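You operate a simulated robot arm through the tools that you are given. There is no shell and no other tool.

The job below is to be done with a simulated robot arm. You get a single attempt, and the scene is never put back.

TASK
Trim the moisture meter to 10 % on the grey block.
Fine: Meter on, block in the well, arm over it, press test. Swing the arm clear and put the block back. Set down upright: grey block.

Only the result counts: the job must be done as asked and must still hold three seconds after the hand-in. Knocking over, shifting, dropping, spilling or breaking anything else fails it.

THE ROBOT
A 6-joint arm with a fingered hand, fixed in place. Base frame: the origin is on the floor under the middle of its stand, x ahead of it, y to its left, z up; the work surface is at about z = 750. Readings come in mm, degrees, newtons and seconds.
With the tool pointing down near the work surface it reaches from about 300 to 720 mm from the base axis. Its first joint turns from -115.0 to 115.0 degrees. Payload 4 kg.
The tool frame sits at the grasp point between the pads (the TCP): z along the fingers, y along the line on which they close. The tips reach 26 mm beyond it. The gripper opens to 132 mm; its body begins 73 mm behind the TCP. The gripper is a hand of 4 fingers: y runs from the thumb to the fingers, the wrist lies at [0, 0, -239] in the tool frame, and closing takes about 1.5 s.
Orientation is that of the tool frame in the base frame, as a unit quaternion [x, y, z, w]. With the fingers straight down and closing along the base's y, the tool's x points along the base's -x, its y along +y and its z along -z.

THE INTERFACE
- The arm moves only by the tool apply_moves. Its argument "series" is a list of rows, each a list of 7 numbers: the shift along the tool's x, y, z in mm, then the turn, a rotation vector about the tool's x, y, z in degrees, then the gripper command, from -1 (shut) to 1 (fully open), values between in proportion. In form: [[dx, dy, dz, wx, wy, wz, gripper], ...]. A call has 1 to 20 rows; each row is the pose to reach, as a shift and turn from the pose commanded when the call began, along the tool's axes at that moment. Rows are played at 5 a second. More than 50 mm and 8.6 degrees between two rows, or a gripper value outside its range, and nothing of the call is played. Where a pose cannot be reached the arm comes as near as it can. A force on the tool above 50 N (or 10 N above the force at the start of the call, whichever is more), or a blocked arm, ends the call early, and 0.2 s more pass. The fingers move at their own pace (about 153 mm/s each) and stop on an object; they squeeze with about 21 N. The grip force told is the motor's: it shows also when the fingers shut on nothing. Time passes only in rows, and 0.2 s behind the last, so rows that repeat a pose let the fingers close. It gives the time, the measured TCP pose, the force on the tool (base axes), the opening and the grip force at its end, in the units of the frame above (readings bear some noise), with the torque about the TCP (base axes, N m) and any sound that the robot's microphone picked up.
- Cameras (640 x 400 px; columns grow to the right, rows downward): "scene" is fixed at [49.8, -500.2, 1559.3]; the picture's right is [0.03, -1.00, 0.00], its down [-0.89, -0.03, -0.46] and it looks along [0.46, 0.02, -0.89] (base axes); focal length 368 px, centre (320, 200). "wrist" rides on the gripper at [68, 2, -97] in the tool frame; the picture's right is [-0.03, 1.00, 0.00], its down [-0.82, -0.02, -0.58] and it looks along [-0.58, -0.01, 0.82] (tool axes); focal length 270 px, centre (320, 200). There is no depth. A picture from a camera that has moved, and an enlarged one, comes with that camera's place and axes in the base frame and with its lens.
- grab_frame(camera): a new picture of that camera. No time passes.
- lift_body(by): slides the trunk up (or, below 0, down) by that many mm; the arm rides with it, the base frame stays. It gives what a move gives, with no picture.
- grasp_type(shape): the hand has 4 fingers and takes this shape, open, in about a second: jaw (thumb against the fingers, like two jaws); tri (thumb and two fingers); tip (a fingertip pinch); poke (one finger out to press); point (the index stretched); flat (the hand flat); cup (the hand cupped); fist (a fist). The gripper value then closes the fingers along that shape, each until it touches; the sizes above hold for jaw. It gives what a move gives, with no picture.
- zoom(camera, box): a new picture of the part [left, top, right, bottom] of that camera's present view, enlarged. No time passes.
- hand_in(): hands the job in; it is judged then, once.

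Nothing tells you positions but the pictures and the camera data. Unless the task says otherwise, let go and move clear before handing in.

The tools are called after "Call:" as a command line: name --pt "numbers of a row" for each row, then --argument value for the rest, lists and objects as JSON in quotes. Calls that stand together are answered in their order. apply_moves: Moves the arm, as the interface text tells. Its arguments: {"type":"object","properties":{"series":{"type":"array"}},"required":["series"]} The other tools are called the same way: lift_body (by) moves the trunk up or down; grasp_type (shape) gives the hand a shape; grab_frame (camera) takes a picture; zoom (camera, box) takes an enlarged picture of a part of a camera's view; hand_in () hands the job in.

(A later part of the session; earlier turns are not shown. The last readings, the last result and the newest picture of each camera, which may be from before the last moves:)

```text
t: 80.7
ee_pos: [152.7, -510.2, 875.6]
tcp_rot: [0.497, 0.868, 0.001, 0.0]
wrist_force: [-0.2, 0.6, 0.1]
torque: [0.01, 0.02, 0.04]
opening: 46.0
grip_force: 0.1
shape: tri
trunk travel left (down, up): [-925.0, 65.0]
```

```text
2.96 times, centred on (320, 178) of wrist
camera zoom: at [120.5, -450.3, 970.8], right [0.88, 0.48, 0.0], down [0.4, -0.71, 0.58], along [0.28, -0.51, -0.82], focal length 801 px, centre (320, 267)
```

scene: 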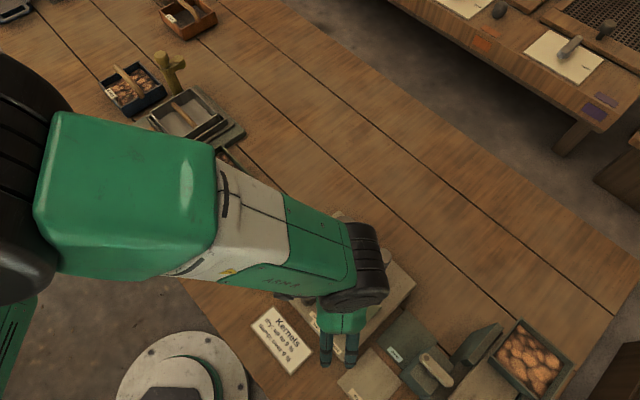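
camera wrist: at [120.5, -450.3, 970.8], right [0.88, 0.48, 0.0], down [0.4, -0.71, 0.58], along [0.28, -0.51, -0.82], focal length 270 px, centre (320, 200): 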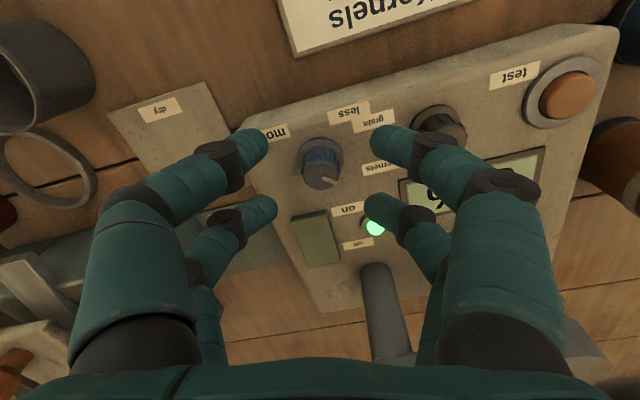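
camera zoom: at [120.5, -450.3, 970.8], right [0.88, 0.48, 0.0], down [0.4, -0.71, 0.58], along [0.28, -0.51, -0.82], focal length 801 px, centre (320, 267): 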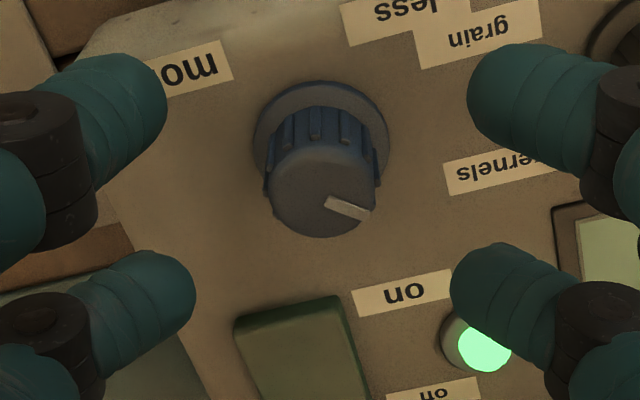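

The knob is aligned with the far pair again. I'll lower and close.

Call:
apply_moves --pt "0 0 14 0 0 0 -0.3" --pt "0 0 28 0 0 0 -0.3" --pt "0 0 38 0 0 0 -0.3" --pt "0 0 44.5 0 0 0 -0.3" --pt "0 0 44.5 0 0 0 -0.5" --pt "0 0 44.5 0 0 0 -0.8" --pt "0 0 44.5 0 0 0 -1" --pt "0 0 44.5 0 0 0 -1" --pt "0 0 44.5 0 0 0 -1" --pt "0 0 44.5 0 0 0 -1" --pt "0 0 44.5 0 0 0 -1"

Call:
grab_frame --camera "wrist"

Call:
zoom --camera "wrist" --box '[240, 110, 400, 245]'

Call:
zoom --camera "wrist" --box '[420, 120, 620, 280]'

```text
t: 83.1
ee_pos: [153.8, -509.8, 831.0]
tcp_rot: [0.497, 0.868, -0.001, 0.0]
wrist_force: [0.5, -0.9, -2.7]
torque: [-0.02, 0.02, -0.01]
opening: 0.0
grip_force: 21.1
shape: tri
trunk travel left (down, up): [-925.0, 65.0]
```

```text
taken
camera wrist: at [120.5, -450.5, 925.9], right [0.88, 0.48, 0.0], down [0.39, -0.71, 0.58], along [0.28, -0.51, -0.82], focal length 270 px, centre (320, 200)
```

wrist: 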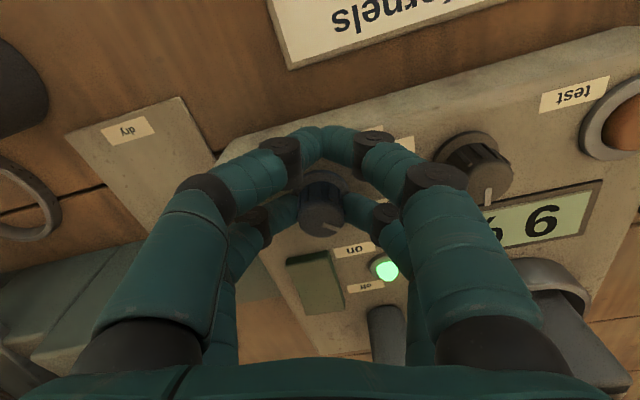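

```text
2.96 times, centred on (320, 178) of wrist
camera zoom: at [120.5, -450.5, 925.9], right [0.88, 0.48, 0.0], down [0.39, -0.71, 0.58], along [0.28, -0.51, -0.82], focal length 801 px, centre (320, 267)
```

zoom: 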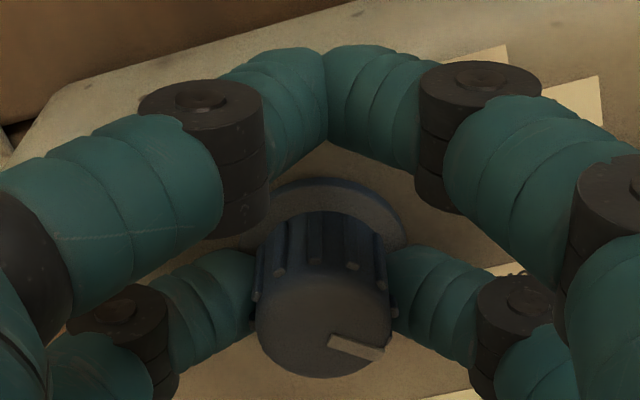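

```text
2.50 times, centred on (520, 200) of wrist
camera zoom: at [120.5, -450.5, 925.9], right [0.88, 0.48, 0.0], down [0.39, -0.71, 0.58], along [0.28, -0.51, -0.82], focal length 676 px, centre (-180, 200)
```

zoom: 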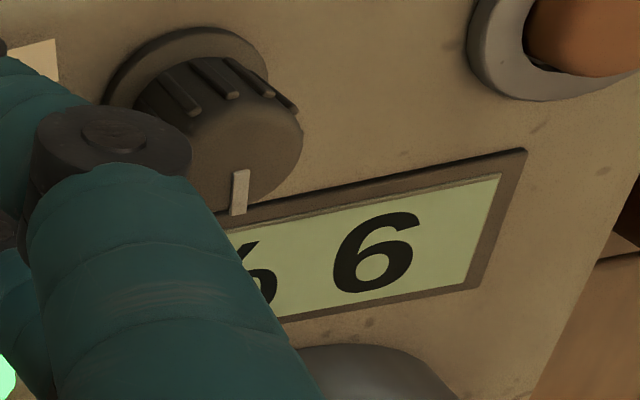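

Gripped, with the screen showing 9 %. I'll turn back clockwise in small steps to find the 9→10 transition.

Call:
apply_moves --pt "-0.01 0.63 0 0 0 2 -1" --pt "-0.04 1.27 0 0 0 4 -1" --pt "-0.04 1.27 0 0 0 4 -1"

Call:
zoom --camera "wrist" --box '[420, 120, 620, 280]'

```text
t: 83.9
ee_pos: [155.3, -509.5, 831.0]
tcp_rot: [0.527, 0.85, 0.0, 0.0]
wrist_force: [1.7, -1.6, -3.5]
torque: [0.03, 0.04, 0.02]
opening: 0.0
grip_force: 21.3
shape: tri
trunk travel left (down, up): [-925.0, 65.0]
```

```text
2.50 times, centred on (520, 200) of wrist
camera zoom: at [125.8, -447.7, 926.0], right [0.91, 0.42, 0.0], down [0.34, -0.74, 0.58], along [0.24, -0.52, -0.82], focal length 676 px, centre (-180, 200)
```

zoom: 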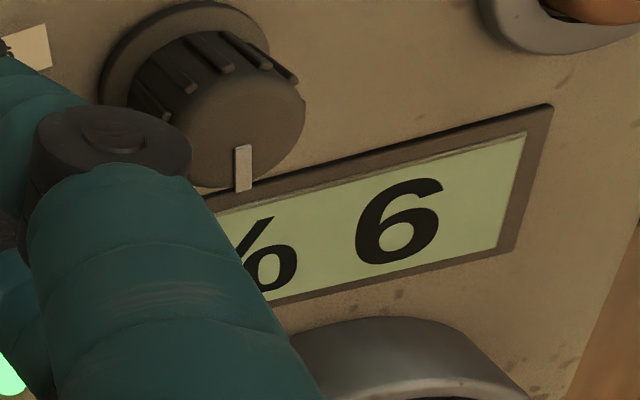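

Still 9 %. Another 4° clockwise.

Call:
apply_moves --pt "-0.01 0.63 0 0 0 2 -1" --pt "-0.04 1.27 0 0 0 4 -1" --pt "-0.04 1.27 0 0 0 4 -1"

Call:
zoom --camera "wrist" --box '[420, 120, 620, 280]'

Call:
zoom --camera "wrist" --box '[240, 110, 400, 245]'

```text
t: 84.7
ee_pos: [155.1, -510.1, 830.8]
tcp_rot: [0.557, 0.83, 0.0, 0.0]
wrist_force: [0.2, -1.5, -4.6]
torque: [0.1, 0.03, 0.02]
opening: 0.0
grip_force: 21.2
shape: tri
trunk travel left (down, up): [-925.0, 65.0]
```

```text
2.50 times, centred on (520, 200) of wrist
camera zoom: at [131.3, -445.5, 926.3], right [0.93, 0.36, 0.0], down [0.29, -0.76, 0.58], along [0.2, -0.54, -0.82], focal length 676 px, centre (-180, 200)
```

zoom: 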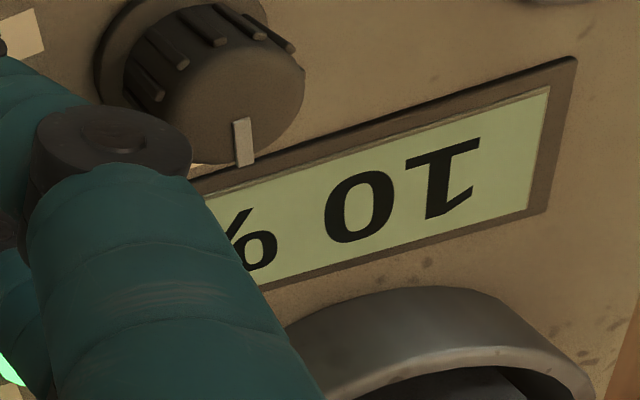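

```text
2.96 times, centred on (320, 178) of wrist
camera zoom: at [131.3, -445.5, 926.3], right [0.93, 0.36, 0.0], down [0.29, -0.76, 0.58], along [0.2, -0.54, -0.82], focal length 801 px, centre (320, 267)
```

zoom: 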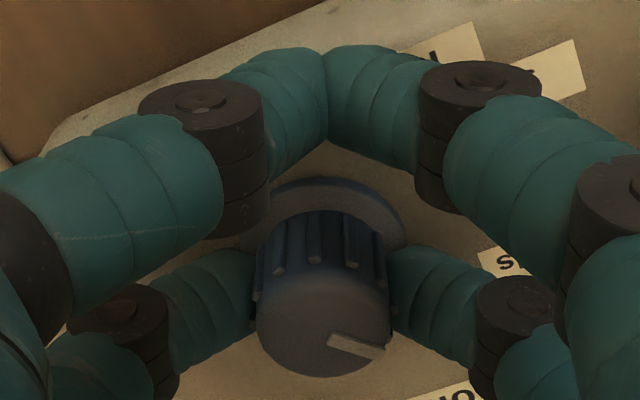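

10 % again at hand angle ≈ 68°. Now I'll keep turning clockwise to find the 10→11 boundary.

Call:
apply_moves --pt "-0.07 1.59 0 0 0 5 -1" --pt "-0.28 3.16 0 0 0 10 -1" --pt "-0.62 4.71 0 0 0 15 -1" --pt "-0.62 4.71 0 0 0 15 -1"

Call:
grab_frame --camera "wrist"

```text
t: 85.7
ee_pos: [160.1, -508.9, 831.1]
tcp_rot: [0.661, 0.75, 0.0, 0.0]
wrist_force: [-2.6, -1.5, -5.6]
torque: [0.1, 0.02, 0.01]
opening: 0.1
grip_force: 20.7
shape: tri
trunk travel left (down, up): [-925.0, 65.0]
```

```text
taken
camera wrist: at [153.3, -440.2, 926.2], right [0.99, 0.1, 0.0], down [0.08, -0.81, 0.58], along [0.06, -0.57, -0.82], focal length 270 px, centre (320, 200)
```

wrist: 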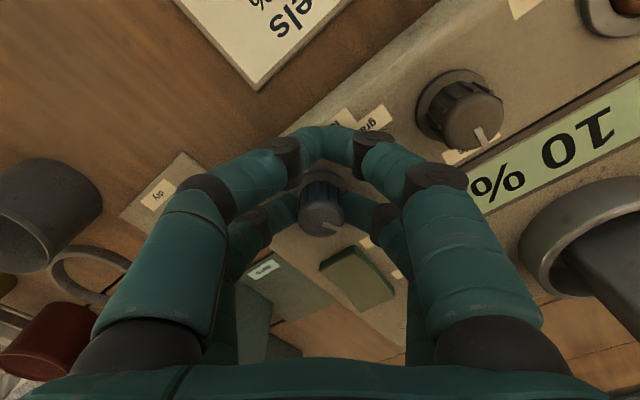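

Still 10 % at 83°. Continuing 5° more.

Call:
apply_moves --pt "-0.03 0.95 0 0 0 3 -1" --pt "-0.1 1.9 0 0 0 6 -1" --pt "-0.1 1.9 0 0 0 6 -1"

Call:
zoom --camera "wrist" --box '[440, 40, 640, 240]'

```text
t: 86.5
ee_pos: [161.4, -509.8, 830.6]
tcp_rot: [0.699, 0.715, 0.0, 0.001]
wrist_force: [-3.4, -0.2, -5.8]
torque: [0.11, 0.09, -0.05]
opening: 0.0
grip_force: 21.1
shape: tri
trunk travel left (down, up): [-925.0, 65.0]
```

```text
2.00 times, centred on (540, 140) of wrist
camera zoom: at [162.4, -439.7, 926.2], right [1.0, 0.0, 0.0], down [0.0, -0.82, 0.58], along [0.0, -0.58, -0.82], focal length 541 px, centre (-120, 320)
```

zoom: 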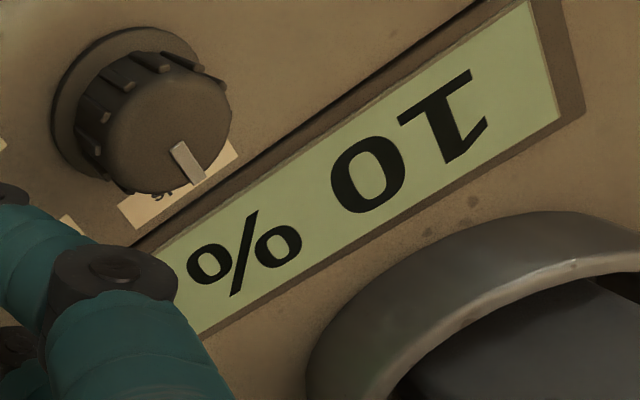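

Still 10 % at 89°. Continuing.

Call:
apply_moves --pt "-0.03 0.95 0 0 0 3 -1" --pt "-0.07 1.59 0 0 0 5 -1" --pt "-0.07 1.59 0 0 0 5 -1"

Call:
zoom --camera "wrist" --box '[440, 40, 640, 240]'

```text
t: 87.3
ee_pos: [164.0, -508.4, 831.5]
tcp_rot: [0.73, 0.683, 0.0, 0.0]
wrist_force: [-4.2, -0.9, -5.0]
torque: [0.08, 0.11, -0.07]
opening: 0.2
grip_force: 20.9
shape: tri
trunk travel left (down, up): [-925.0, 65.0]
```

```text
2.00 times, centred on (540, 140) of wrist
camera zoom: at [169.9, -440.0, 926.2], right [1.0, -0.09, 0.0], down [-0.07, -0.81, 0.58], along [-0.05, -0.58, -0.82], focal length 541 px, centre (-120, 320)
```

zoom: 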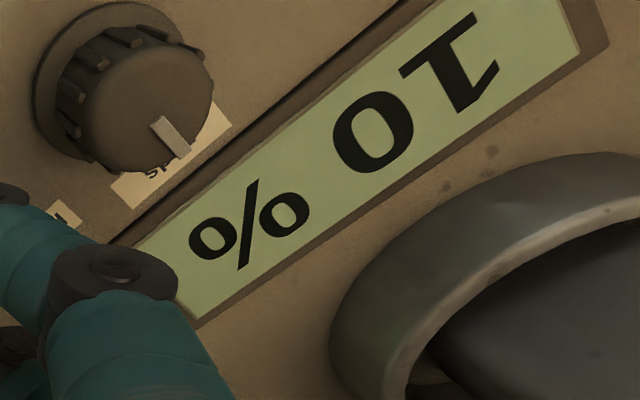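

Still 10 % at 94°. Continuing.

Call:
apply_moves --pt "-0.03 0.95 0 0 0 3 -1" --pt "-0.07 1.59 0 0 0 5 -1" --pt "-0.07 1.59 0 0 0 5 -1"

Call:
zoom --camera "wrist" --box '[440, 40, 640, 240]'

Call:
zoom --camera "wrist" --box '[240, 110, 400, 245]'

```text
t: 88.1
ee_pos: [164.7, -508.3, 829.5]
tcp_rot: [0.759, 0.651, 0.0, 0.0]
wrist_force: [-2.0, -0.3, -6.3]
torque: [0.12, 0.02, -0.01]
opening: 0.0
grip_force: 21.5
shape: tri
trunk travel left (down, up): [-925.0, 65.0]
```

```text
2.00 times, centred on (540, 140) of wrist
camera zoom: at [177.2, -441.0, 926.3], right [0.98, -0.18, 0.0], down [-0.14, -0.8, 0.58], along [-0.1, -0.57, -0.82], focal length 541 px, centre (-120, 320)
```

zoom: 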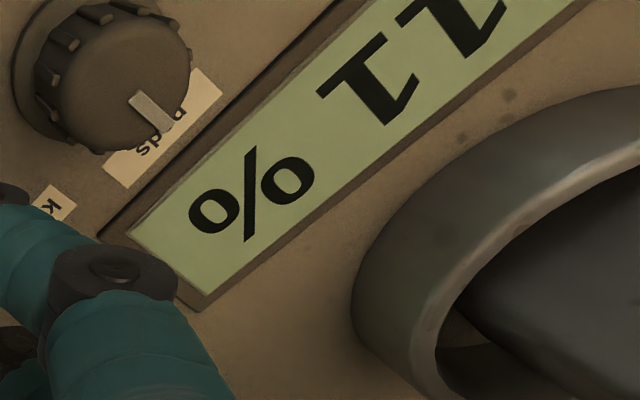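

```text
2.96 times, centred on (320, 178) of wrist
camera zoom: at [177.2, -441.0, 926.3], right [0.98, -0.18, 0.0], down [-0.14, -0.8, 0.58], along [-0.1, -0.57, -0.82], focal length 801 px, centre (320, 267)
```

zoom: 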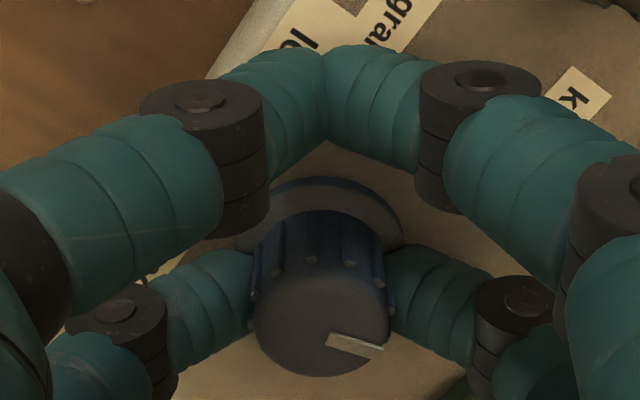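

It flips to 11 % at 94–99°, and to 9 % at 64–68°, so the middle of the 10 % band is at ≈ 81°. I'll turn back to there.

Call:
apply_moves --pt "-0.1 -1.9 0 0 0 -6 -1" --pt "-0.4 -3.78 0 0 0 -12 -1" --pt "-0.87 -5.56 0 0 0 -17.8 -1" --pt "-0.87 -5.56 0 0 0 -17.8 -1"

Call:
grab_frame --camera "wrist"

Call:
zoom --camera "wrist" --box '[240, 110, 400, 245]'

```text
t: 89.1
ee_pos: [160.8, -508.7, 830.8]
tcp_rot: [0.648, 0.762, 0.0, 0.0]
wrist_force: [0.7, -0.6, -7.1]
torque: [0.1, 0.0, 0.0]
opening: 0.0
grip_force: 21.3
shape: tri
trunk travel left (down, up): [-925.0, 65.0]
```

```text
taken
camera wrist: at [150.3, -440.6, 926.3], right [0.99, 0.13, 0.0], down [0.11, -0.81, 0.58], along [0.08, -0.57, -0.82], focal length 270 px, centre (320, 200)
```

wrist: 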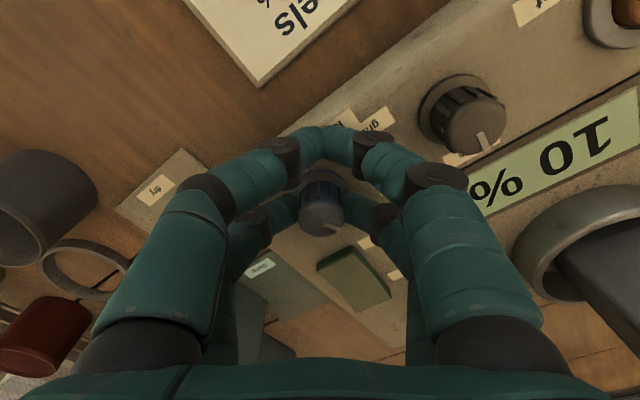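

```text
2.96 times, centred on (320, 178) of wrist
camera zoom: at [150.3, -440.6, 926.3], right [0.99, 0.13, 0.0], down [0.11, -0.81, 0.58], along [0.08, -0.57, -0.82], focal length 801 px, centre (320, 267)
```

zoom: 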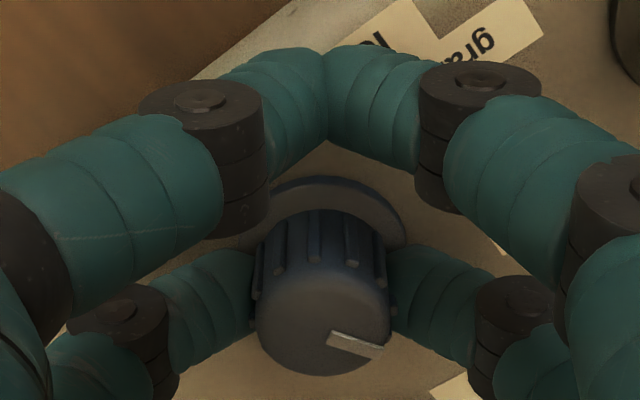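

The screen shows 10 % in the middle of its band. I'll release the knob evenly and rise.

Call:
apply_moves --pt "0 0 0 0 0 0 -0.8" --pt "0 0 0 0 0 0 -0.6" --pt "0 0 0 0 0 0 -0.4" --pt "0 0 0 0 0 0 -0.3" --pt "0 0 0 0 0 0 -0.3" --pt "0 0 -20 0 0 0 -0.3" --pt "0 0 -45 0 0 0 -0.3" --pt "0 0 -75 0 0 0 -0.3" --pt "0 0 -100 0 0 0 -0.3"

Call:
grab_frame --camera "wrist"

Call:
zoom --camera "wrist" --box '[260, 40, 500, 200]'

```text
t: 91.1
ee_pos: [159.9, -508.4, 932.0]
tcp_rot: [0.648, 0.761, 0.0, 0.0]
wrist_force: [0.2, -0.7, 0.2]
torque: [0.0, 0.01, -0.02]
opening: 45.8
grip_force: 0.0
shape: tri
trunk travel left (down, up): [-925.0, 65.0]
```

```text
taken
camera wrist: at [150.6, -439.4, 1026.9], right [0.99, 0.13, 0.0], down [0.11, -0.81, 0.58], along [0.08, -0.57, -0.82], focal length 270 px, centre (320, 200)
```

wrist: 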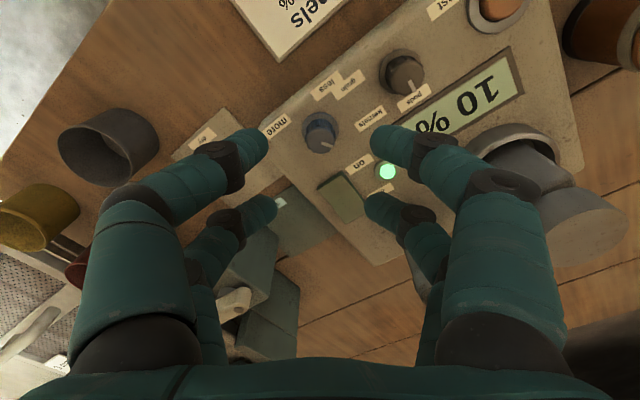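

```text
2.50 times, centred on (380, 120) of wrist
camera zoom: at [150.6, -439.4, 1026.9], right [0.99, 0.13, 0.0], down [0.11, -0.81, 0.58], along [0.08, -0.57, -0.82], focal length 676 px, centre (170, 400)
```

zoom: 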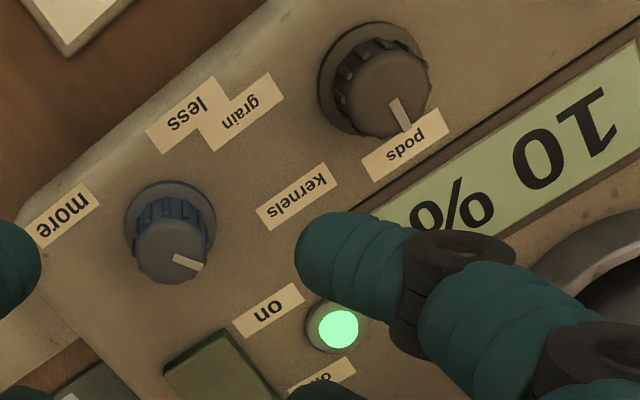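

Pointer and screen both hold at 10 % with the hand clear. I'll press test once more to confirm with a fresh measurement: poke shape, back over the test button.

Call:
grasp_type --shape "poke"

Call:
apply_moves --pt "11 17.1 0 0 0 7.4 1" --pt "22.1 34.3 0 0 0 14.8 1" --pt "33.2 51.4 0 0 0 22.2 1" --pt "44.2 68.5 8 0 0 29.5 1" --pt "55.3 85.6 16 0 0 36.9 1" --pt "66.3 102.8 24 0 0 44.3 1" --pt "77.4 119.9 32 0 0 51.7 1" --pt "77.4 119.9 65 0 0 51.7 1" --pt "77.4 119.9 65 0 0 51.7 1"

Call:
grab_frame --camera "wrist"

```text
t: 92.0
ee_pos: [159.4, -507.6, 931.1]
tcp_rot: [0.649, 0.761, 0.0, 0.0]
wrist_force: [0.2, -0.6, -0.2]
torque: [0.0, -0.02, 0.02]
opening: 0.2
grip_force: 0.1
shape: poke
trunk travel left (down, up): [-925.0, 65.0]
```

```text
t: 94.0
ee_pos: [265.4, -411.7, 866.7]
tcp_rot: [0.916, 0.402, -0.001, 0.0]
wrist_force: [0.6, -0.7, -0.5]
torque: [-0.04, -0.03, -0.01]
opening: 0.0
grip_force: 0.0
shape: poke
trunk travel left (down, up): [-925.0, 65.0]
```

```text
taken
camera wrist: at [312.5, -363.2, 961.7], right [0.72, -0.7, 0.0], down [-0.57, -0.59, 0.58], along [-0.4, -0.42, -0.82], focal length 270 px, centre (320, 200)
```

wrist: 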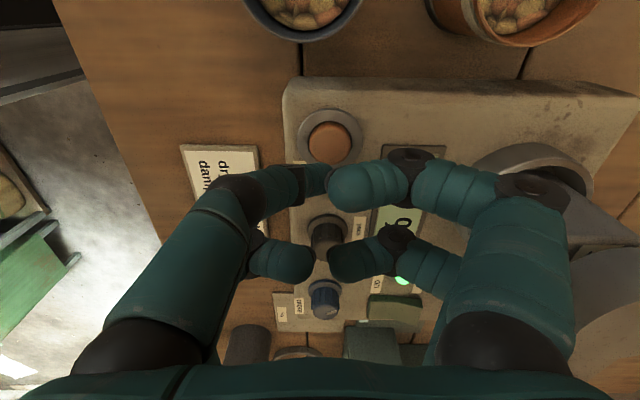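

The button is under the tip as before. Pressing test and lifting off, then waiting for the measurement.

Call:
apply_moves --pt "0 0 14 0 0 0 1" --pt "0 0 28 0 0 0 1" --pt "0 0 32 0 0 0 1" --pt "0 0 35 0 0 0 1"

Call:
apply_moves --pt "0 0 -5 0 0 0 1" --pt "0 0 -25 0 0 0 1" --pt "0 0 -55 0 0 0 1" --pt "0 0 -85 0 0 0 1" --pt "0 0 -85 0 0 0 1" --pt "0 0 -85 0 0 0 1" --pt "0 0 -85 0 0 0 1" --pt "0 0 -85 0 0 0 1" --pt "0 0 -85 0 0 0 1" --pt "0 0 -85 0 0 0 1" --pt "0 0 -85 0 0 0 1" --pt "0 0 -85 0 0 0 1" --pt "0 0 -85 0 0 0 1" --pt "0 0 -85 0 0 0 1" --pt "0 0 -85 0 0 0 1" --pt "0 0 -85 0 0 0 1"

Call:
zoom --camera "scene" --box '[270, 210, 400, 340]'

```text
t: 95.0
ee_pos: [266.0, -412.6, 831.9]
tcp_rot: [0.916, 0.401, 0.0, 0.002]
wrist_force: [-1.8, 1.8, 18.5]
torque: [0.07, 0.06, -0.02]
opening: 0.1
grip_force: 0.1
shape: poke
trunk travel left (down, up): [-925.0, 65.0]
heard: click
```

```text
t: 98.4
ee_pos: [264.5, -411.6, 917.7]
tcp_rot: [0.916, 0.401, 0.001, 0.0]
wrist_force: [0.6, -0.1, -0.1]
torque: [0.02, 0.0, -0.03]
opening: 0.0
grip_force: 0.1
shape: poke
trunk travel left (down, up): [-925.0, 65.0]
```

```text
3.08 times, centred on (335, 275) of scene
camera zoom: at [49.8, -500.2, 1559.3], right [0.03, -1.0, 0.0], down [-0.89, -0.03, -0.46], along [0.46, 0.02, -0.89], focal length 1131 px, centre (274, -31)
```

zoom: 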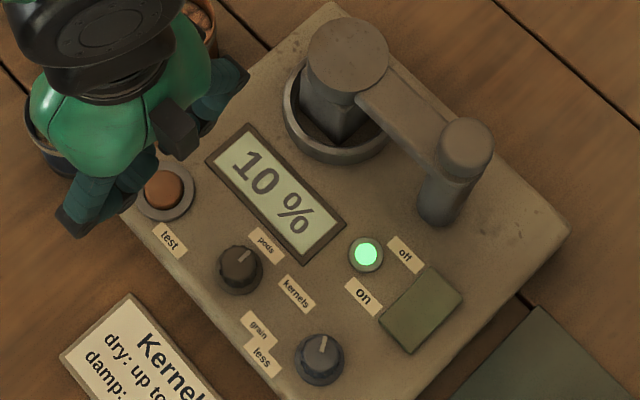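

A fresh test confirms 10 %. Now I'll swing the arm clear: rise, form the closed wedge again, and go to the panel side of the disc.

Call:
apply_moves --pt "0 0 -25 0 0 0 1" --pt "0 0 -50 0 0 0 1"

Call:
grasp_type --shape "jaw"

Call:
apply_moves --pt "0 0 0 0 0 0 -1" --pt "0 0 0 0 0 0 -1" --pt "0 0 0 0 0 0 -1" --pt "0 0 0 0 0 0 -1" --pt "0 0 0 0 0 0 -1" --pt "0 0 0 0 0 0 -1" --pt "-15 21 0 0 0 0.6 -1" --pt "-30 42 0 0 0 1.2 -1" --pt "-44.5 63.9 0 0 0 1.8 -1" --pt "-44.5 63.9 20 0 0 1.8 -1" --pt "-44.5 63.9 40 0 0 1.8 -1" --pt "-44.5 63.9 56 0 0 1.8 -1" --pt "-44.5 63.9 56 0 0 1.8 -1"

Call:
grab_frame --camera "wrist"

Call:
zoom --camera "scene" --box '[280, 170, 420, 310]'

```text
t: 99.0
ee_pos: [265.8, -412.5, 968.7]
tcp_rot: [0.916, 0.402, 0.0, -0.001]
wrist_force: [-0.1, -0.2, -0.4]
torque: [-0.02, 0.0, -0.03]
opening: 0.0
grip_force: 0.0
shape: poke
trunk travel left (down, up): [-925.0, 65.0]
```

```text
t: 99.9
ee_pos: [265.6, -412.6, 966.5]
tcp_rot: [0.916, 0.402, 0.0, 0.0]
wrist_force: [-0.3, -1.0, -0.2]
torque: [0.03, 0.03, -0.04]
opening: 131.7
grip_force: 0.0
shape: jaw
trunk travel left (down, up): [-925.0, 65.0]
```

```text
t: 102.7
ee_pos: [282.2, -488.2, 910.6]
tcp_rot: [0.922, 0.388, 0.0, 0.0]
wrist_force: [0.8, 0.2, -0.3]
torque: [-0.01, -0.05, 0.02]
opening: 0.0
grip_force: 21.2
shape: jaw
trunk travel left (down, up): [-925.0, 65.0]
```

```text
taken
camera wrist: at [331.9, -441.1, 1005.4], right [0.7, -0.72, 0.0], down [-0.59, -0.57, 0.58], along [-0.41, -0.4, -0.82], focal length 270 px, centre (320, 200)
```

wrist: 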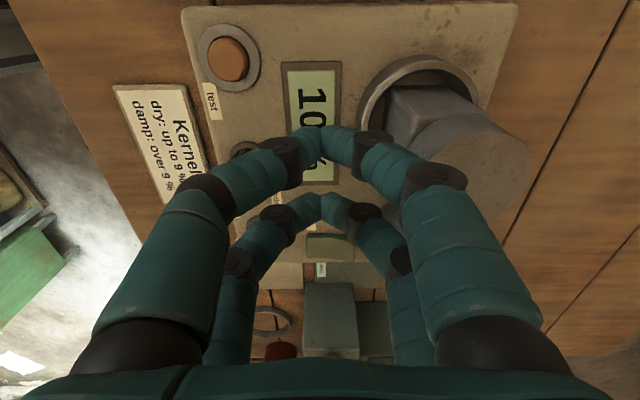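

```text
2.86 times, centred on (350, 240) of scene
camera zoom: at [49.8, -500.2, 1559.3], right [0.03, -1.0, 0.0], down [-0.89, -0.03, -0.46], along [0.46, 0.02, -0.89], focal length 1050 px, centre (234, 86)
```

zoom: 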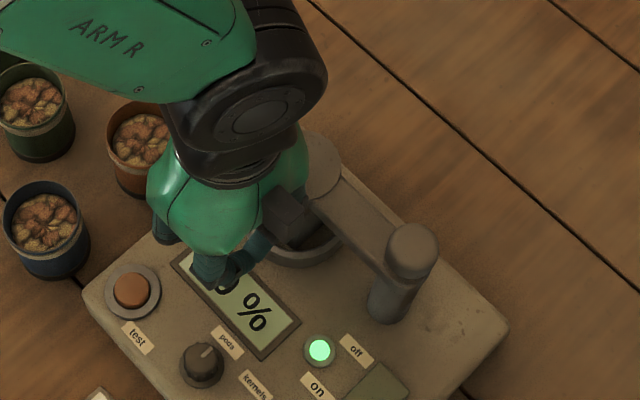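

The wedge is on the panel side of the disc with a few mm of clearance. I'll begin pushing it clockwise, away from the well, along its arc.

Call:
apply_moves --pt "0 7.4 0 0 0 0 -1" --pt "0.1 14.9 0 0 0 0 -1" --pt "2.6 20 0 0 0 0.7 -1" --pt "5.1 24.7 0 0 0 1.5 -1" --pt "8.8 33.6 0 0 0 3 -1" --pt "11.5 42.8 0 0 0 4.5 -1" --pt "13.4 52.2 0 0 0 6 -1"

Call:
grab_frame --camera "wrist"

Call:
zoom --camera "scene" --box '[280, 170, 420, 310]'

```text
t: 104.3
ee_pos: [329.4, -515.6, 910.2]
tcp_rot: [0.941, 0.339, 0.0, 0.0]
wrist_force: [-0.7, -0.2, -0.2]
torque: [-0.04, -0.02, 0.03]
opening: 0.0
grip_force: 21.0
shape: jaw
trunk travel left (down, up): [-925.0, 65.0]
```

```text
taken
camera wrist: at [383.3, -473.3, 1005.2], right [0.62, -0.79, 0.0], down [-0.64, -0.5, 0.58], along [-0.45, -0.36, -0.82], focal length 270 px, centre (320, 200)
```

wrist: 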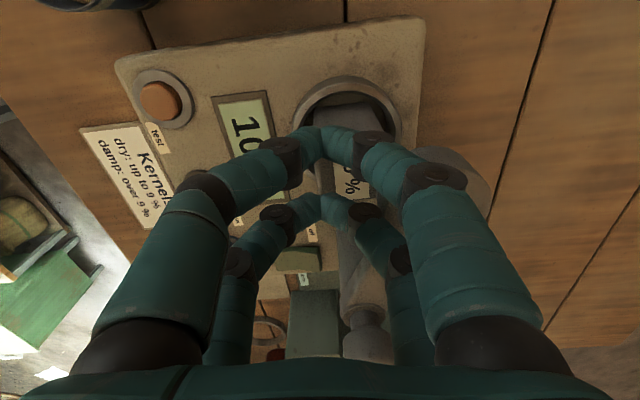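

```text
2.86 times, centred on (350, 240) of scene
camera zoom: at [49.8, -500.2, 1559.3], right [0.03, -1.0, 0.0], down [-0.89, -0.03, -0.46], along [0.46, 0.02, -0.89], focal length 1050 px, centre (234, 86)
```

zoom: 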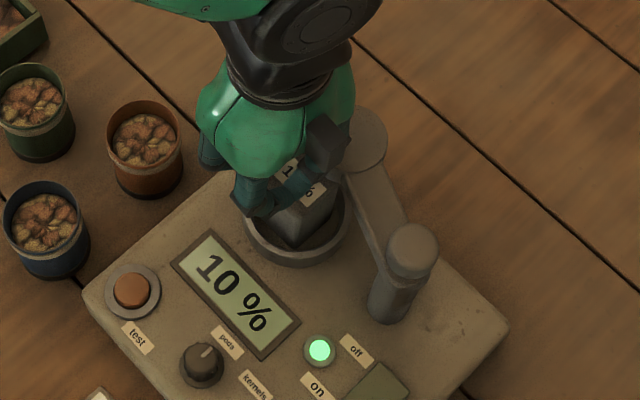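

The disc is swinging away and the block stays upright. Continuing along the arc.

Call:
apply_moves --pt "2.2 9.2 0 0 0 1.5 -1" --pt "3.5 18.8 0 0 0 3 -1" --pt "4 28.3 0 0 0 4.5 -1" --pt "3.6 37.8 0 0 0 6 -1" --pt "2.5 47.4 0 0 0 7.5 -1" --pt "0.5 56.7 0 0 0 9 -1" --pt "-2.2 66 0 0 0 10.5 -1" --pt "-5.9 74.8 0 0 0 12 -1" --pt "-10.3 83.3 0 0 0 13.5 -1"

Call:
grab_frame --camera "scene"

Call:
zoom --camera "scene" --box '[310, 170, 450, 310]'

```text
t: 106.3
ee_pos: [373.5, -586.3, 910.4]
tcp_rot: [0.974, 0.226, 0.0, 0.0]
wrist_force: [0.7, 0.5, 0.5]
torque: [-0.02, -0.01, 0.03]
opening: 0.0
grip_force: 21.6
shape: jaw
trunk travel left (down, up): [-925.0, 65.0]
```

```text
taken
```

scene: 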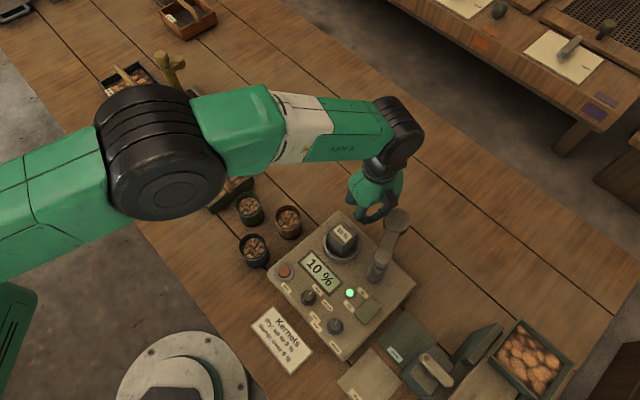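

```text
2.86 times, centred on (380, 240) of scene
camera zoom: at [49.8, -500.2, 1559.3], right [0.03, -1.0, 0.0], down [-0.89, -0.03, -0.46], along [0.46, 0.02, -0.89], focal length 1050 px, centre (149, 86)
```

zoom: 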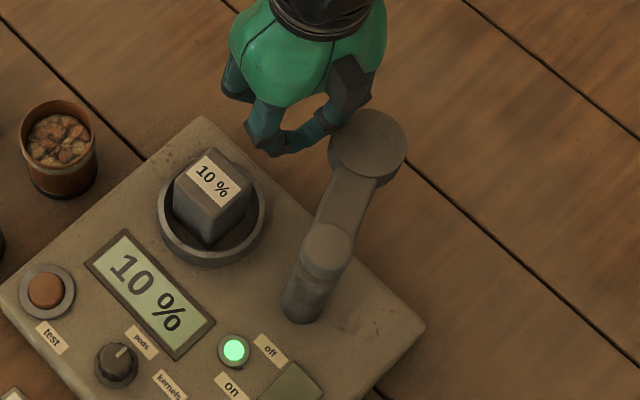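

The disc is at about −23° and the block and its reading are undisturbed. I'll push the arm nearly back to its original parking angle, leaning the hand outward for reach.

Call:
apply_moves --pt "-3.1 9.1 0 -3 0.3 0 -1" --pt "-6.9 17.9 0 -6 0.6 0 -1" --pt "-11.5 26.2 0 -9 0.9 0 -1" --pt "-16.7 34.3 0 -11.9 1.2 0 -1" --pt "-21.5 40.2 0 -11.9 1.2 0 -1"

Call:
zoom --camera "scene" --box '[310, 170, 450, 310]'

```text
t: 107.5
ee_pos: [372.4, -630.9, 910.3]
tcp_rot: [0.969, 0.224, 0.034, 0.098]
wrist_force: [-0.2, 0.3, -0.8]
torque: [0.03, -0.03, -0.02]
opening: 0.0
grip_force: 20.8
shape: jaw
trunk travel left (down, up): [-925.0, 65.0]
```

```text
2.86 times, centred on (380, 240) of scene
camera zoom: at [49.8, -500.2, 1559.3], right [0.03, -1.0, 0.0], down [-0.89, -0.03, -0.46], along [0.46, 0.02, -0.89], focal length 1050 px, centre (149, 86)
```

zoom: 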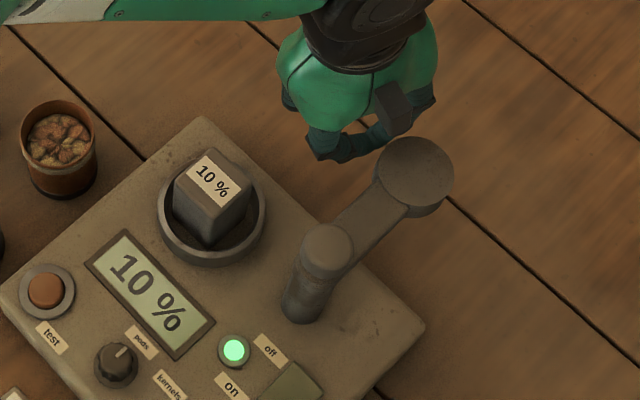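

The arm is back at its original parking angle. I'll back the hand off from the disc and rise.

Call:
apply_moves --pt "7 -3 -0.6 0 0 0 -1" --pt "14.3 -6.2 -1.3 0 0 0 -1" --pt "14.3 1 -34 0 0 0 -1" --pt "14.3 8 -67 0 0 0 -1" --pt "14.3 14.6 -99 0 0 0 -1"

Call:
zoom --camera "scene" --box '[310, 170, 450, 310]'

```text
t: 108.7
ee_pos: [380.7, -621.5, 1010.7]
tcp_rot: [0.969, 0.224, 0.033, 0.099]
wrist_force: [1.0, -0.6, -0.7]
torque: [-0.02, 0.03, 0.0]
opening: 0.0
grip_force: 20.6
shape: jaw
trunk travel left (down, up): [-925.0, 65.0]
```

```text
2.86 times, centred on (380, 240) of scene
camera zoom: at [49.8, -500.2, 1559.3], right [0.03, -1.0, 0.0], down [-0.89, -0.03, -0.46], along [0.46, 0.02, -0.89], focal length 1050 px, centre (149, 86)
```

zoom: 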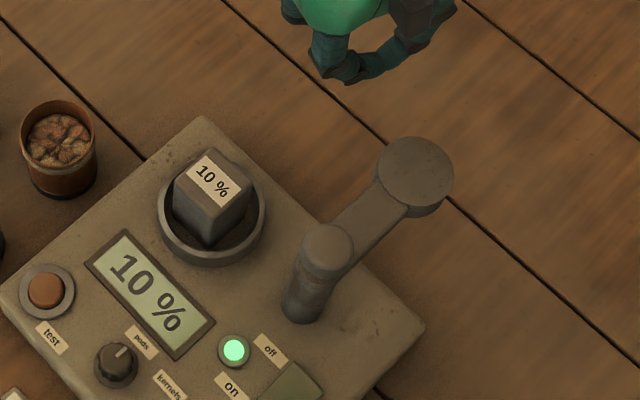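

Arm parked, block standing in the well, 10 % on screen. Now I'll go over the block, upright, with the jaw opened moderately, to fetch it.

Call:
apply_moves --pt "-1.6 -23.9 -5.1 3 -0.3 0 -1" --pt "-3.2 -47.8 -10.2 6 -0.6 0 -1" --pt "-4.7 -71.6 -15.2 9 -0.9 0 -1" --pt "-6.3 -95.5 -20.3 11.9 -1.2 0 -1" --pt "-6.3 -95.5 -20.3 11.9 -1.2 0 -1"

Call:
apply_moves --pt "0 0 0 0 0 -6.3 -0.6" --pt "0 0 0 0 0 -12.6 -0.3" --pt "0 0 0 0 0 -19 -0.15" --pt "0 0 0 0 0 -19 -0.15" --pt "0 0 0 0 0 -19 -0.15"

Call:
grab_frame --camera "wrist"

Call:
zoom --camera "wrist" --box '[240, 40, 400, 140]'

```text
t: 109.9
ee_pos: [331.4, -536.4, 1009.4]
tcp_rot: [0.974, 0.226, 0.001, 0.0]
wrist_force: [0.2, -0.2, 0.8]
torque: [0.02, -0.02, -0.01]
opening: 0.0
grip_force: 21.2
shape: jaw
trunk travel left (down, up): [-925.0, 65.0]
```

```text
t: 111.1
ee_pos: [331.7, -535.9, 1010.2]
tcp_rot: [0.924, 0.383, 0.0, 0.0]
wrist_force: [0.0, -0.2, -0.4]
torque: [-0.05, -0.03, 0.0]
opening: 55.5
grip_force: 0.1
shape: jaw
trunk travel left (down, up): [-925.0, 65.0]
```

```text
taken
camera wrist: at [381.7, -488.8, 1105.4], right [0.69, -0.72, 0.0], down [-0.59, -0.56, 0.58], along [-0.42, -0.4, -0.82], focal length 270 px, centre (320, 200)
```

wrist: 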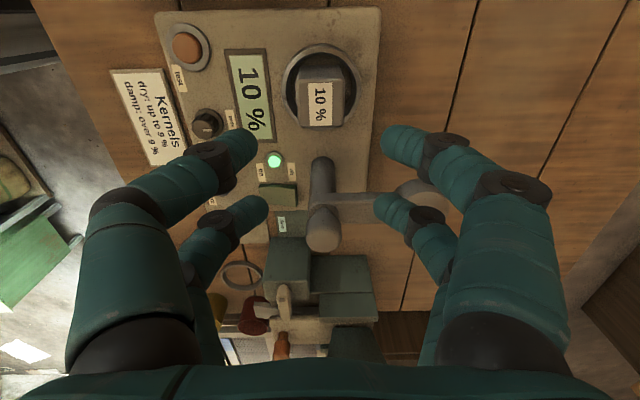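

```text
4.00 times, centred on (320, 90) of wrist
camera zoom: at [381.7, -488.8, 1105.4], right [0.69, -0.72, 0.0], down [-0.59, -0.56, 0.58], along [-0.42, -0.4, -0.82], focal length 1081 px, centre (320, 640)
```

zoom: 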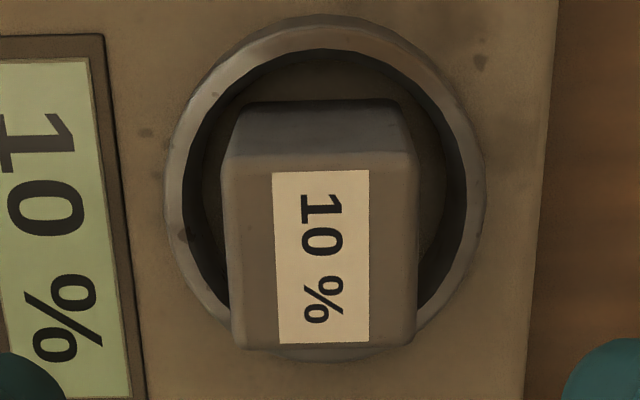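

The block is exactly where I left it, centred and aligned under the hand. Descending to the same grip height and closing.

Call:
apply_moves --pt "0 0 30 0 0 0 -0.15" --pt "0 0 60 0 0 0 -0.15" --pt "0 0 90 0 0 0 -0.15" --pt "0 0 115 0 0 0 -0.15" --pt "0 0 135 0 0 0 -0.15" --pt "0 0 148 0 0 0 -0.15" --pt "0 0 156.5 0 0 0 -0.15" --pt "0 0 156.5 0 0 0 -0.15"

Call:
grab_frame --camera "wrist"

```text
t: 112.9
ee_pos: [330.8, -536.9, 853.3]
tcp_rot: [0.923, 0.384, 0.0, 0.0]
wrist_force: [-0.3, 0.1, -0.3]
torque: [0.01, -0.01, -0.01]
opening: 55.6
grip_force: 0.1
shape: jaw
trunk travel left (down, up): [-925.0, 65.0]
```

```text
taken
camera wrist: at [381.4, -489.5, 948.3], right [0.69, -0.72, 0.0], down [-0.59, -0.56, 0.58], along [-0.42, -0.4, -0.82], focal length 270 px, centre (320, 200)
```

wrist: 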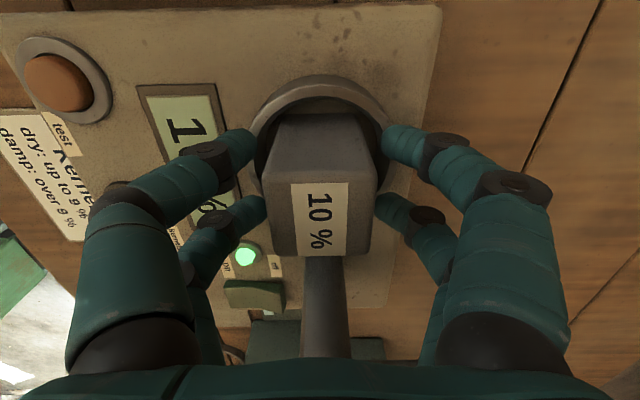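

Same view as at release. Closing on the block and lifting it out of the well.

Call:
apply_moves --pt "0 0 0 0 0 0 -0.3" --pt "0 0 0 0 0 0 -0.5" --pt "0 0 0 0 0 0 -1" --pt "0 0 0 0 0 0 -1" --pt "0 0 0 0 0 0 -1" --pt "0 0 0 0 0 0 -1" --pt "0 0 0 0 0 0 -1" --pt "0 0 0 0 0 0 -1"

Call:
apply_moves --pt "0 0 -5 0 0 0 -1" --pt "0 0 -15 0 0 0 -1" --pt "0 0 -30 0 0 0 -1" --pt "0 0 -50 0 0 0 -1" --pt "0 0 -71 0 0 0 -1" --pt "0 0 -71 0 0 0 -1"

Call:
grab_frame --camera "wrist"

Call:
zoom --camera "scene" --box '[290, 180, 410, 280]'

```text
t: 114.7
ee_pos: [331.2, -536.5, 852.6]
tcp_rot: [0.924, 0.383, 0.001, 0.0]
wrist_force: [-0.2, -0.7, 0.2]
torque: [0.01, 0.02, 0.02]
opening: 35.2
grip_force: 21.6
shape: jaw
trunk travel left (down, up): [-925.0, 65.0]
```

```text
t: 116.1
ee_pos: [331.8, -535.7, 925.5]
tcp_rot: [0.923, 0.384, 0.001, 0.001]
wrist_force: [-0.3, -0.6, -1.4]
torque: [0.01, 0.01, 0.02]
opening: 35.4
grip_force: 20.5
shape: jaw
trunk travel left (down, up): [-925.0, 65.0]
```

```text
taken
camera wrist: at [381.7, -489.0, 1020.3], right [0.69, -0.72, 0.0], down [-0.59, -0.56, 0.58], along [-0.42, -0.4, -0.82], focal length 270 px, centre (320, 200)
```

wrist: 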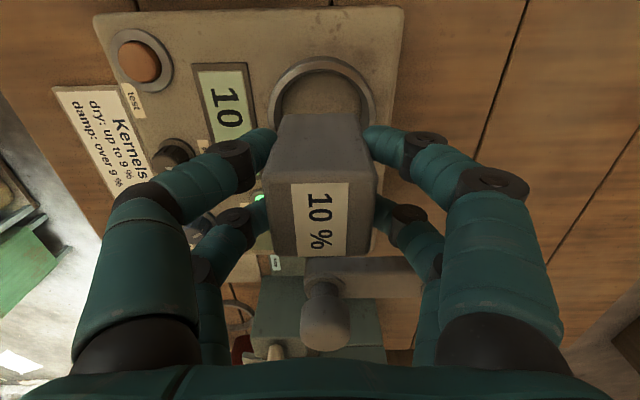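

```text
4.00 times, centred on (350, 230) of scene
camera zoom: at [49.8, -500.2, 1559.3], right [0.03, -1.0, 0.0], down [-0.89, -0.03, -0.46], along [0.46, 0.02, -0.89], focal length 1470 px, centre (200, 80)
```

zoom: 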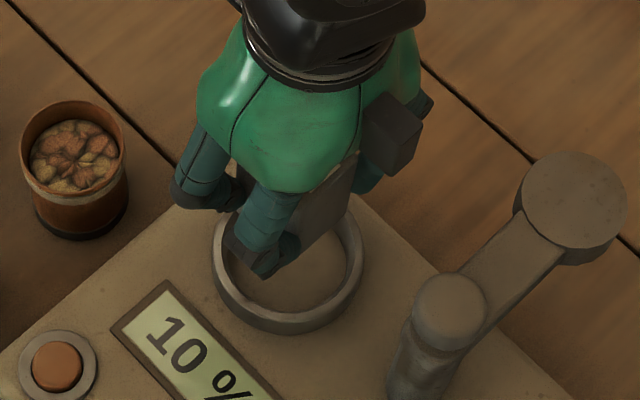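

Block is out of the well, level. Carrying it back to above its original spot at (496, −402).

Call:
apply_moves --pt "30 3.2 0 0 0 0 -1" --pt "60 6.4 0 0 0 0 -1" --pt "90 9.6 0 0 0 0 -1" --pt "120 12.8 0 0 0 0 -1" --pt "150 16 0 0 0 0 -1" --pt "180 19.2 0 0 0 0 -1" --pt "211 22.6 0 0 0 0 -1" --pt "211 22.6 0 0 0 0 -1"

Call:
grab_frame --camera "wrist"

Call:
zoom --camera "scene" --box '[200, 80, 400, 280]'

```text
t: 117.9
ee_pos: [497.1, -402.5, 924.4]
tcp_rot: [0.924, 0.383, 0.001, 0.0]
wrist_force: [0.5, -0.4, -1.2]
torque: [-0.01, 0.03, 0.05]
opening: 35.4
grip_force: 21.0
shape: jaw
trunk travel left (down, up): [-925.0, 65.0]
```

```text
taken
camera wrist: at [546.9, -355.3, 1020.0], right [0.69, -0.72, 0.0], down [-0.59, -0.56, 0.58], along [-0.42, -0.4, -0.82], focal length 270 px, centre (320, 200)
```

wrist: 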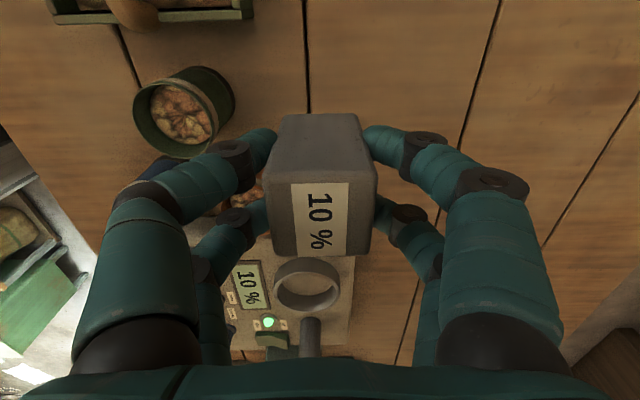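

```text
2.00 times, centred on (300, 180) of scene
camera zoom: at [49.8, -500.2, 1559.3], right [0.03, -1.0, 0.0], down [-0.89, -0.03, -0.46], along [0.46, 0.02, -0.89], focal length 735 px, centre (360, 240)
```

zoom: 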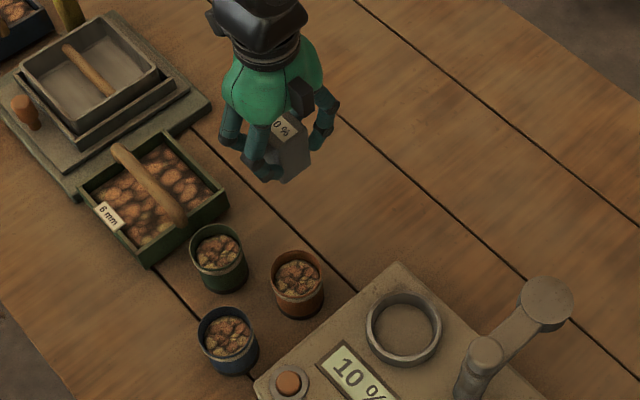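

View matches the original lift within about 1.5 mm; I'll correct that small difference while lowering to just above the table.

Call:
apply_moves --pt "-0.8 -1.35 20 0 0 0 -1" --pt "-0.8 -1.35 45 0 0 0 -1" --pt "-0.8 -1.35 70 0 0 0 -1" --pt "-0.8 -1.35 92 0 0 0 -1" --pt "-0.8 -1.35 107 0 0 0 -1" --pt "-0.8 -1.35 115 0 0 0 -1" --pt "-0.8 -1.35 115 0 0 0 -1"

Call:
grab_frame --camera "wrist"

```text
t: 119.5
ee_pos: [495.5, -402.4, 809.1]
tcp_rot: [0.923, 0.384, 0.0, 0.0]
wrist_force: [-0.2, -0.5, -2.3]
torque: [0.01, 0.0, 0.02]
opening: 35.4
grip_force: 20.7
shape: jaw
trunk travel left (down, up): [-925.0, 65.0]
```

```text
taken
camera wrist: at [545.2, -355.0, 904.4], right [0.69, -0.72, 0.0], down [-0.59, -0.56, 0.58], along [-0.42, -0.4, -0.82], focal length 270 px, centre (320, 200)
```

wrist: 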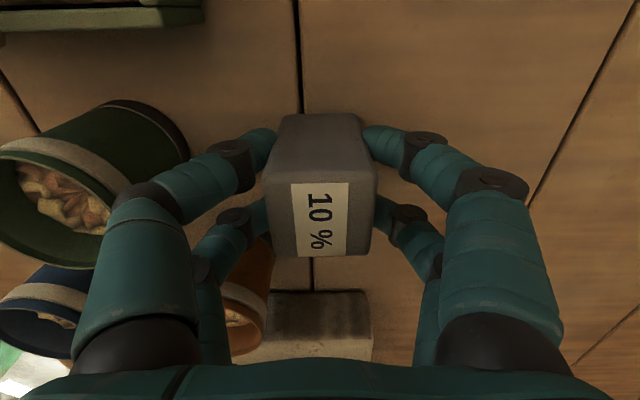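

About 5 mm above the table, matching the original view. Lowering the last millimetres gently until it touches.

Call:
apply_moves --pt "0 0 1.5 0 0 0 -1" --pt "0 0 3 0 0 0 -1" --pt "0 0 4.2 0 0 0 -1" --pt "0 0 5 0 0 0 -1"

```text
t: 120.5
ee_pos: [496.4, -402.5, 804.9]
tcp_rot: [0.923, 0.384, 0.0, -0.001]
wrist_force: [-0.3, -0.3, -1.9]
torque: [-0.03, -0.02, 0.03]
opening: 35.4
grip_force: 21.2
shape: jaw
trunk travel left (down, up): [-925.0, 65.0]
```

No contact yet; a little further.

Call:
apply_moves --pt "0 0 0.7 0 0 0 -1" --pt "0 0 1.4 0 0 0 -1" --pt "0 0 1.4 0 0 0 -1"

```text
t: 121.3
ee_pos: [495.8, -401.6, 803.2]
tcp_rot: [0.924, 0.383, 0.0, 0.0]
wrist_force: [-0.6, -0.1, -1.2]
torque: [0.0, 0.01, 0.0]
opening: 35.0
grip_force: 21.0
shape: jaw
trunk travel left (down, up): [-925.0, 65.0]
```

Call:
apply_moves --pt "0 0 0.7 0 0 0 -1" --pt "0 0 1.4 0 0 0 -1" --pt "0 0 1.4 0 0 0 -1"

```text
t: 122.1
ee_pos: [494.6, -401.3, 803.5]
tcp_rot: [0.924, 0.383, 0.001, 0.001]
wrist_force: [-1.0, -1.0, 4.3]
torque: [0.03, 0.01, -0.01]
opening: 35.5
grip_force: 21.0
shape: jaw
trunk travel left (down, up): [-925.0, 65.0]
```

The block is touching the table (4 N). Releasing slowly, then rising straight up.

Call:
apply_moves --pt "0 0 -0.3 0 0 0 -0.4" --pt "0 0 -0.3 0 0 0 -0.3" --pt "0 0 -0.3 0 0 0 -0.2" --pt "0 0 -0.3 0 0 0 -0.1" --pt "0 0 -0.3 0 0 0 -0.05" --pt "0 0 -0.3 0 0 0 -0.05"

Call:
grab_frame --camera "wrist"

```text
t: 123.5
ee_pos: [495.4, -403.4, 801.2]
tcp_rot: [0.923, 0.384, 0.001, 0.0]
wrist_force: [-0.2, -0.3, -0.1]
torque: [-0.01, -0.03, -0.01]
opening: 62.1
grip_force: 0.0
shape: jaw
trunk travel left (down, up): [-925.0, 65.0]
```

```text
taken
camera wrist: at [545.2, -355.0, 897.4], right [0.69, -0.72, 0.0], down [-0.59, -0.56, 0.58], along [-0.42, -0.4, -0.82], focal length 270 px, centre (320, 200)
```

wrist: 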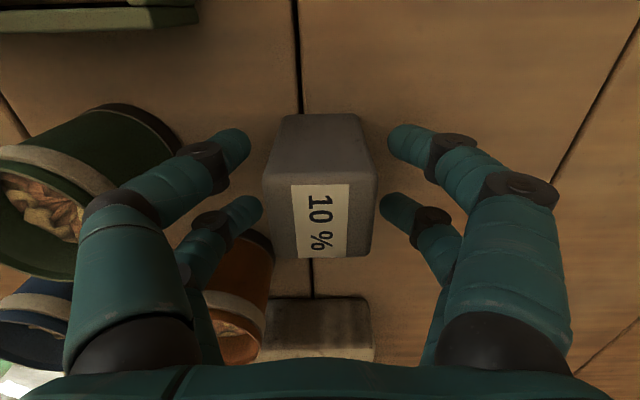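

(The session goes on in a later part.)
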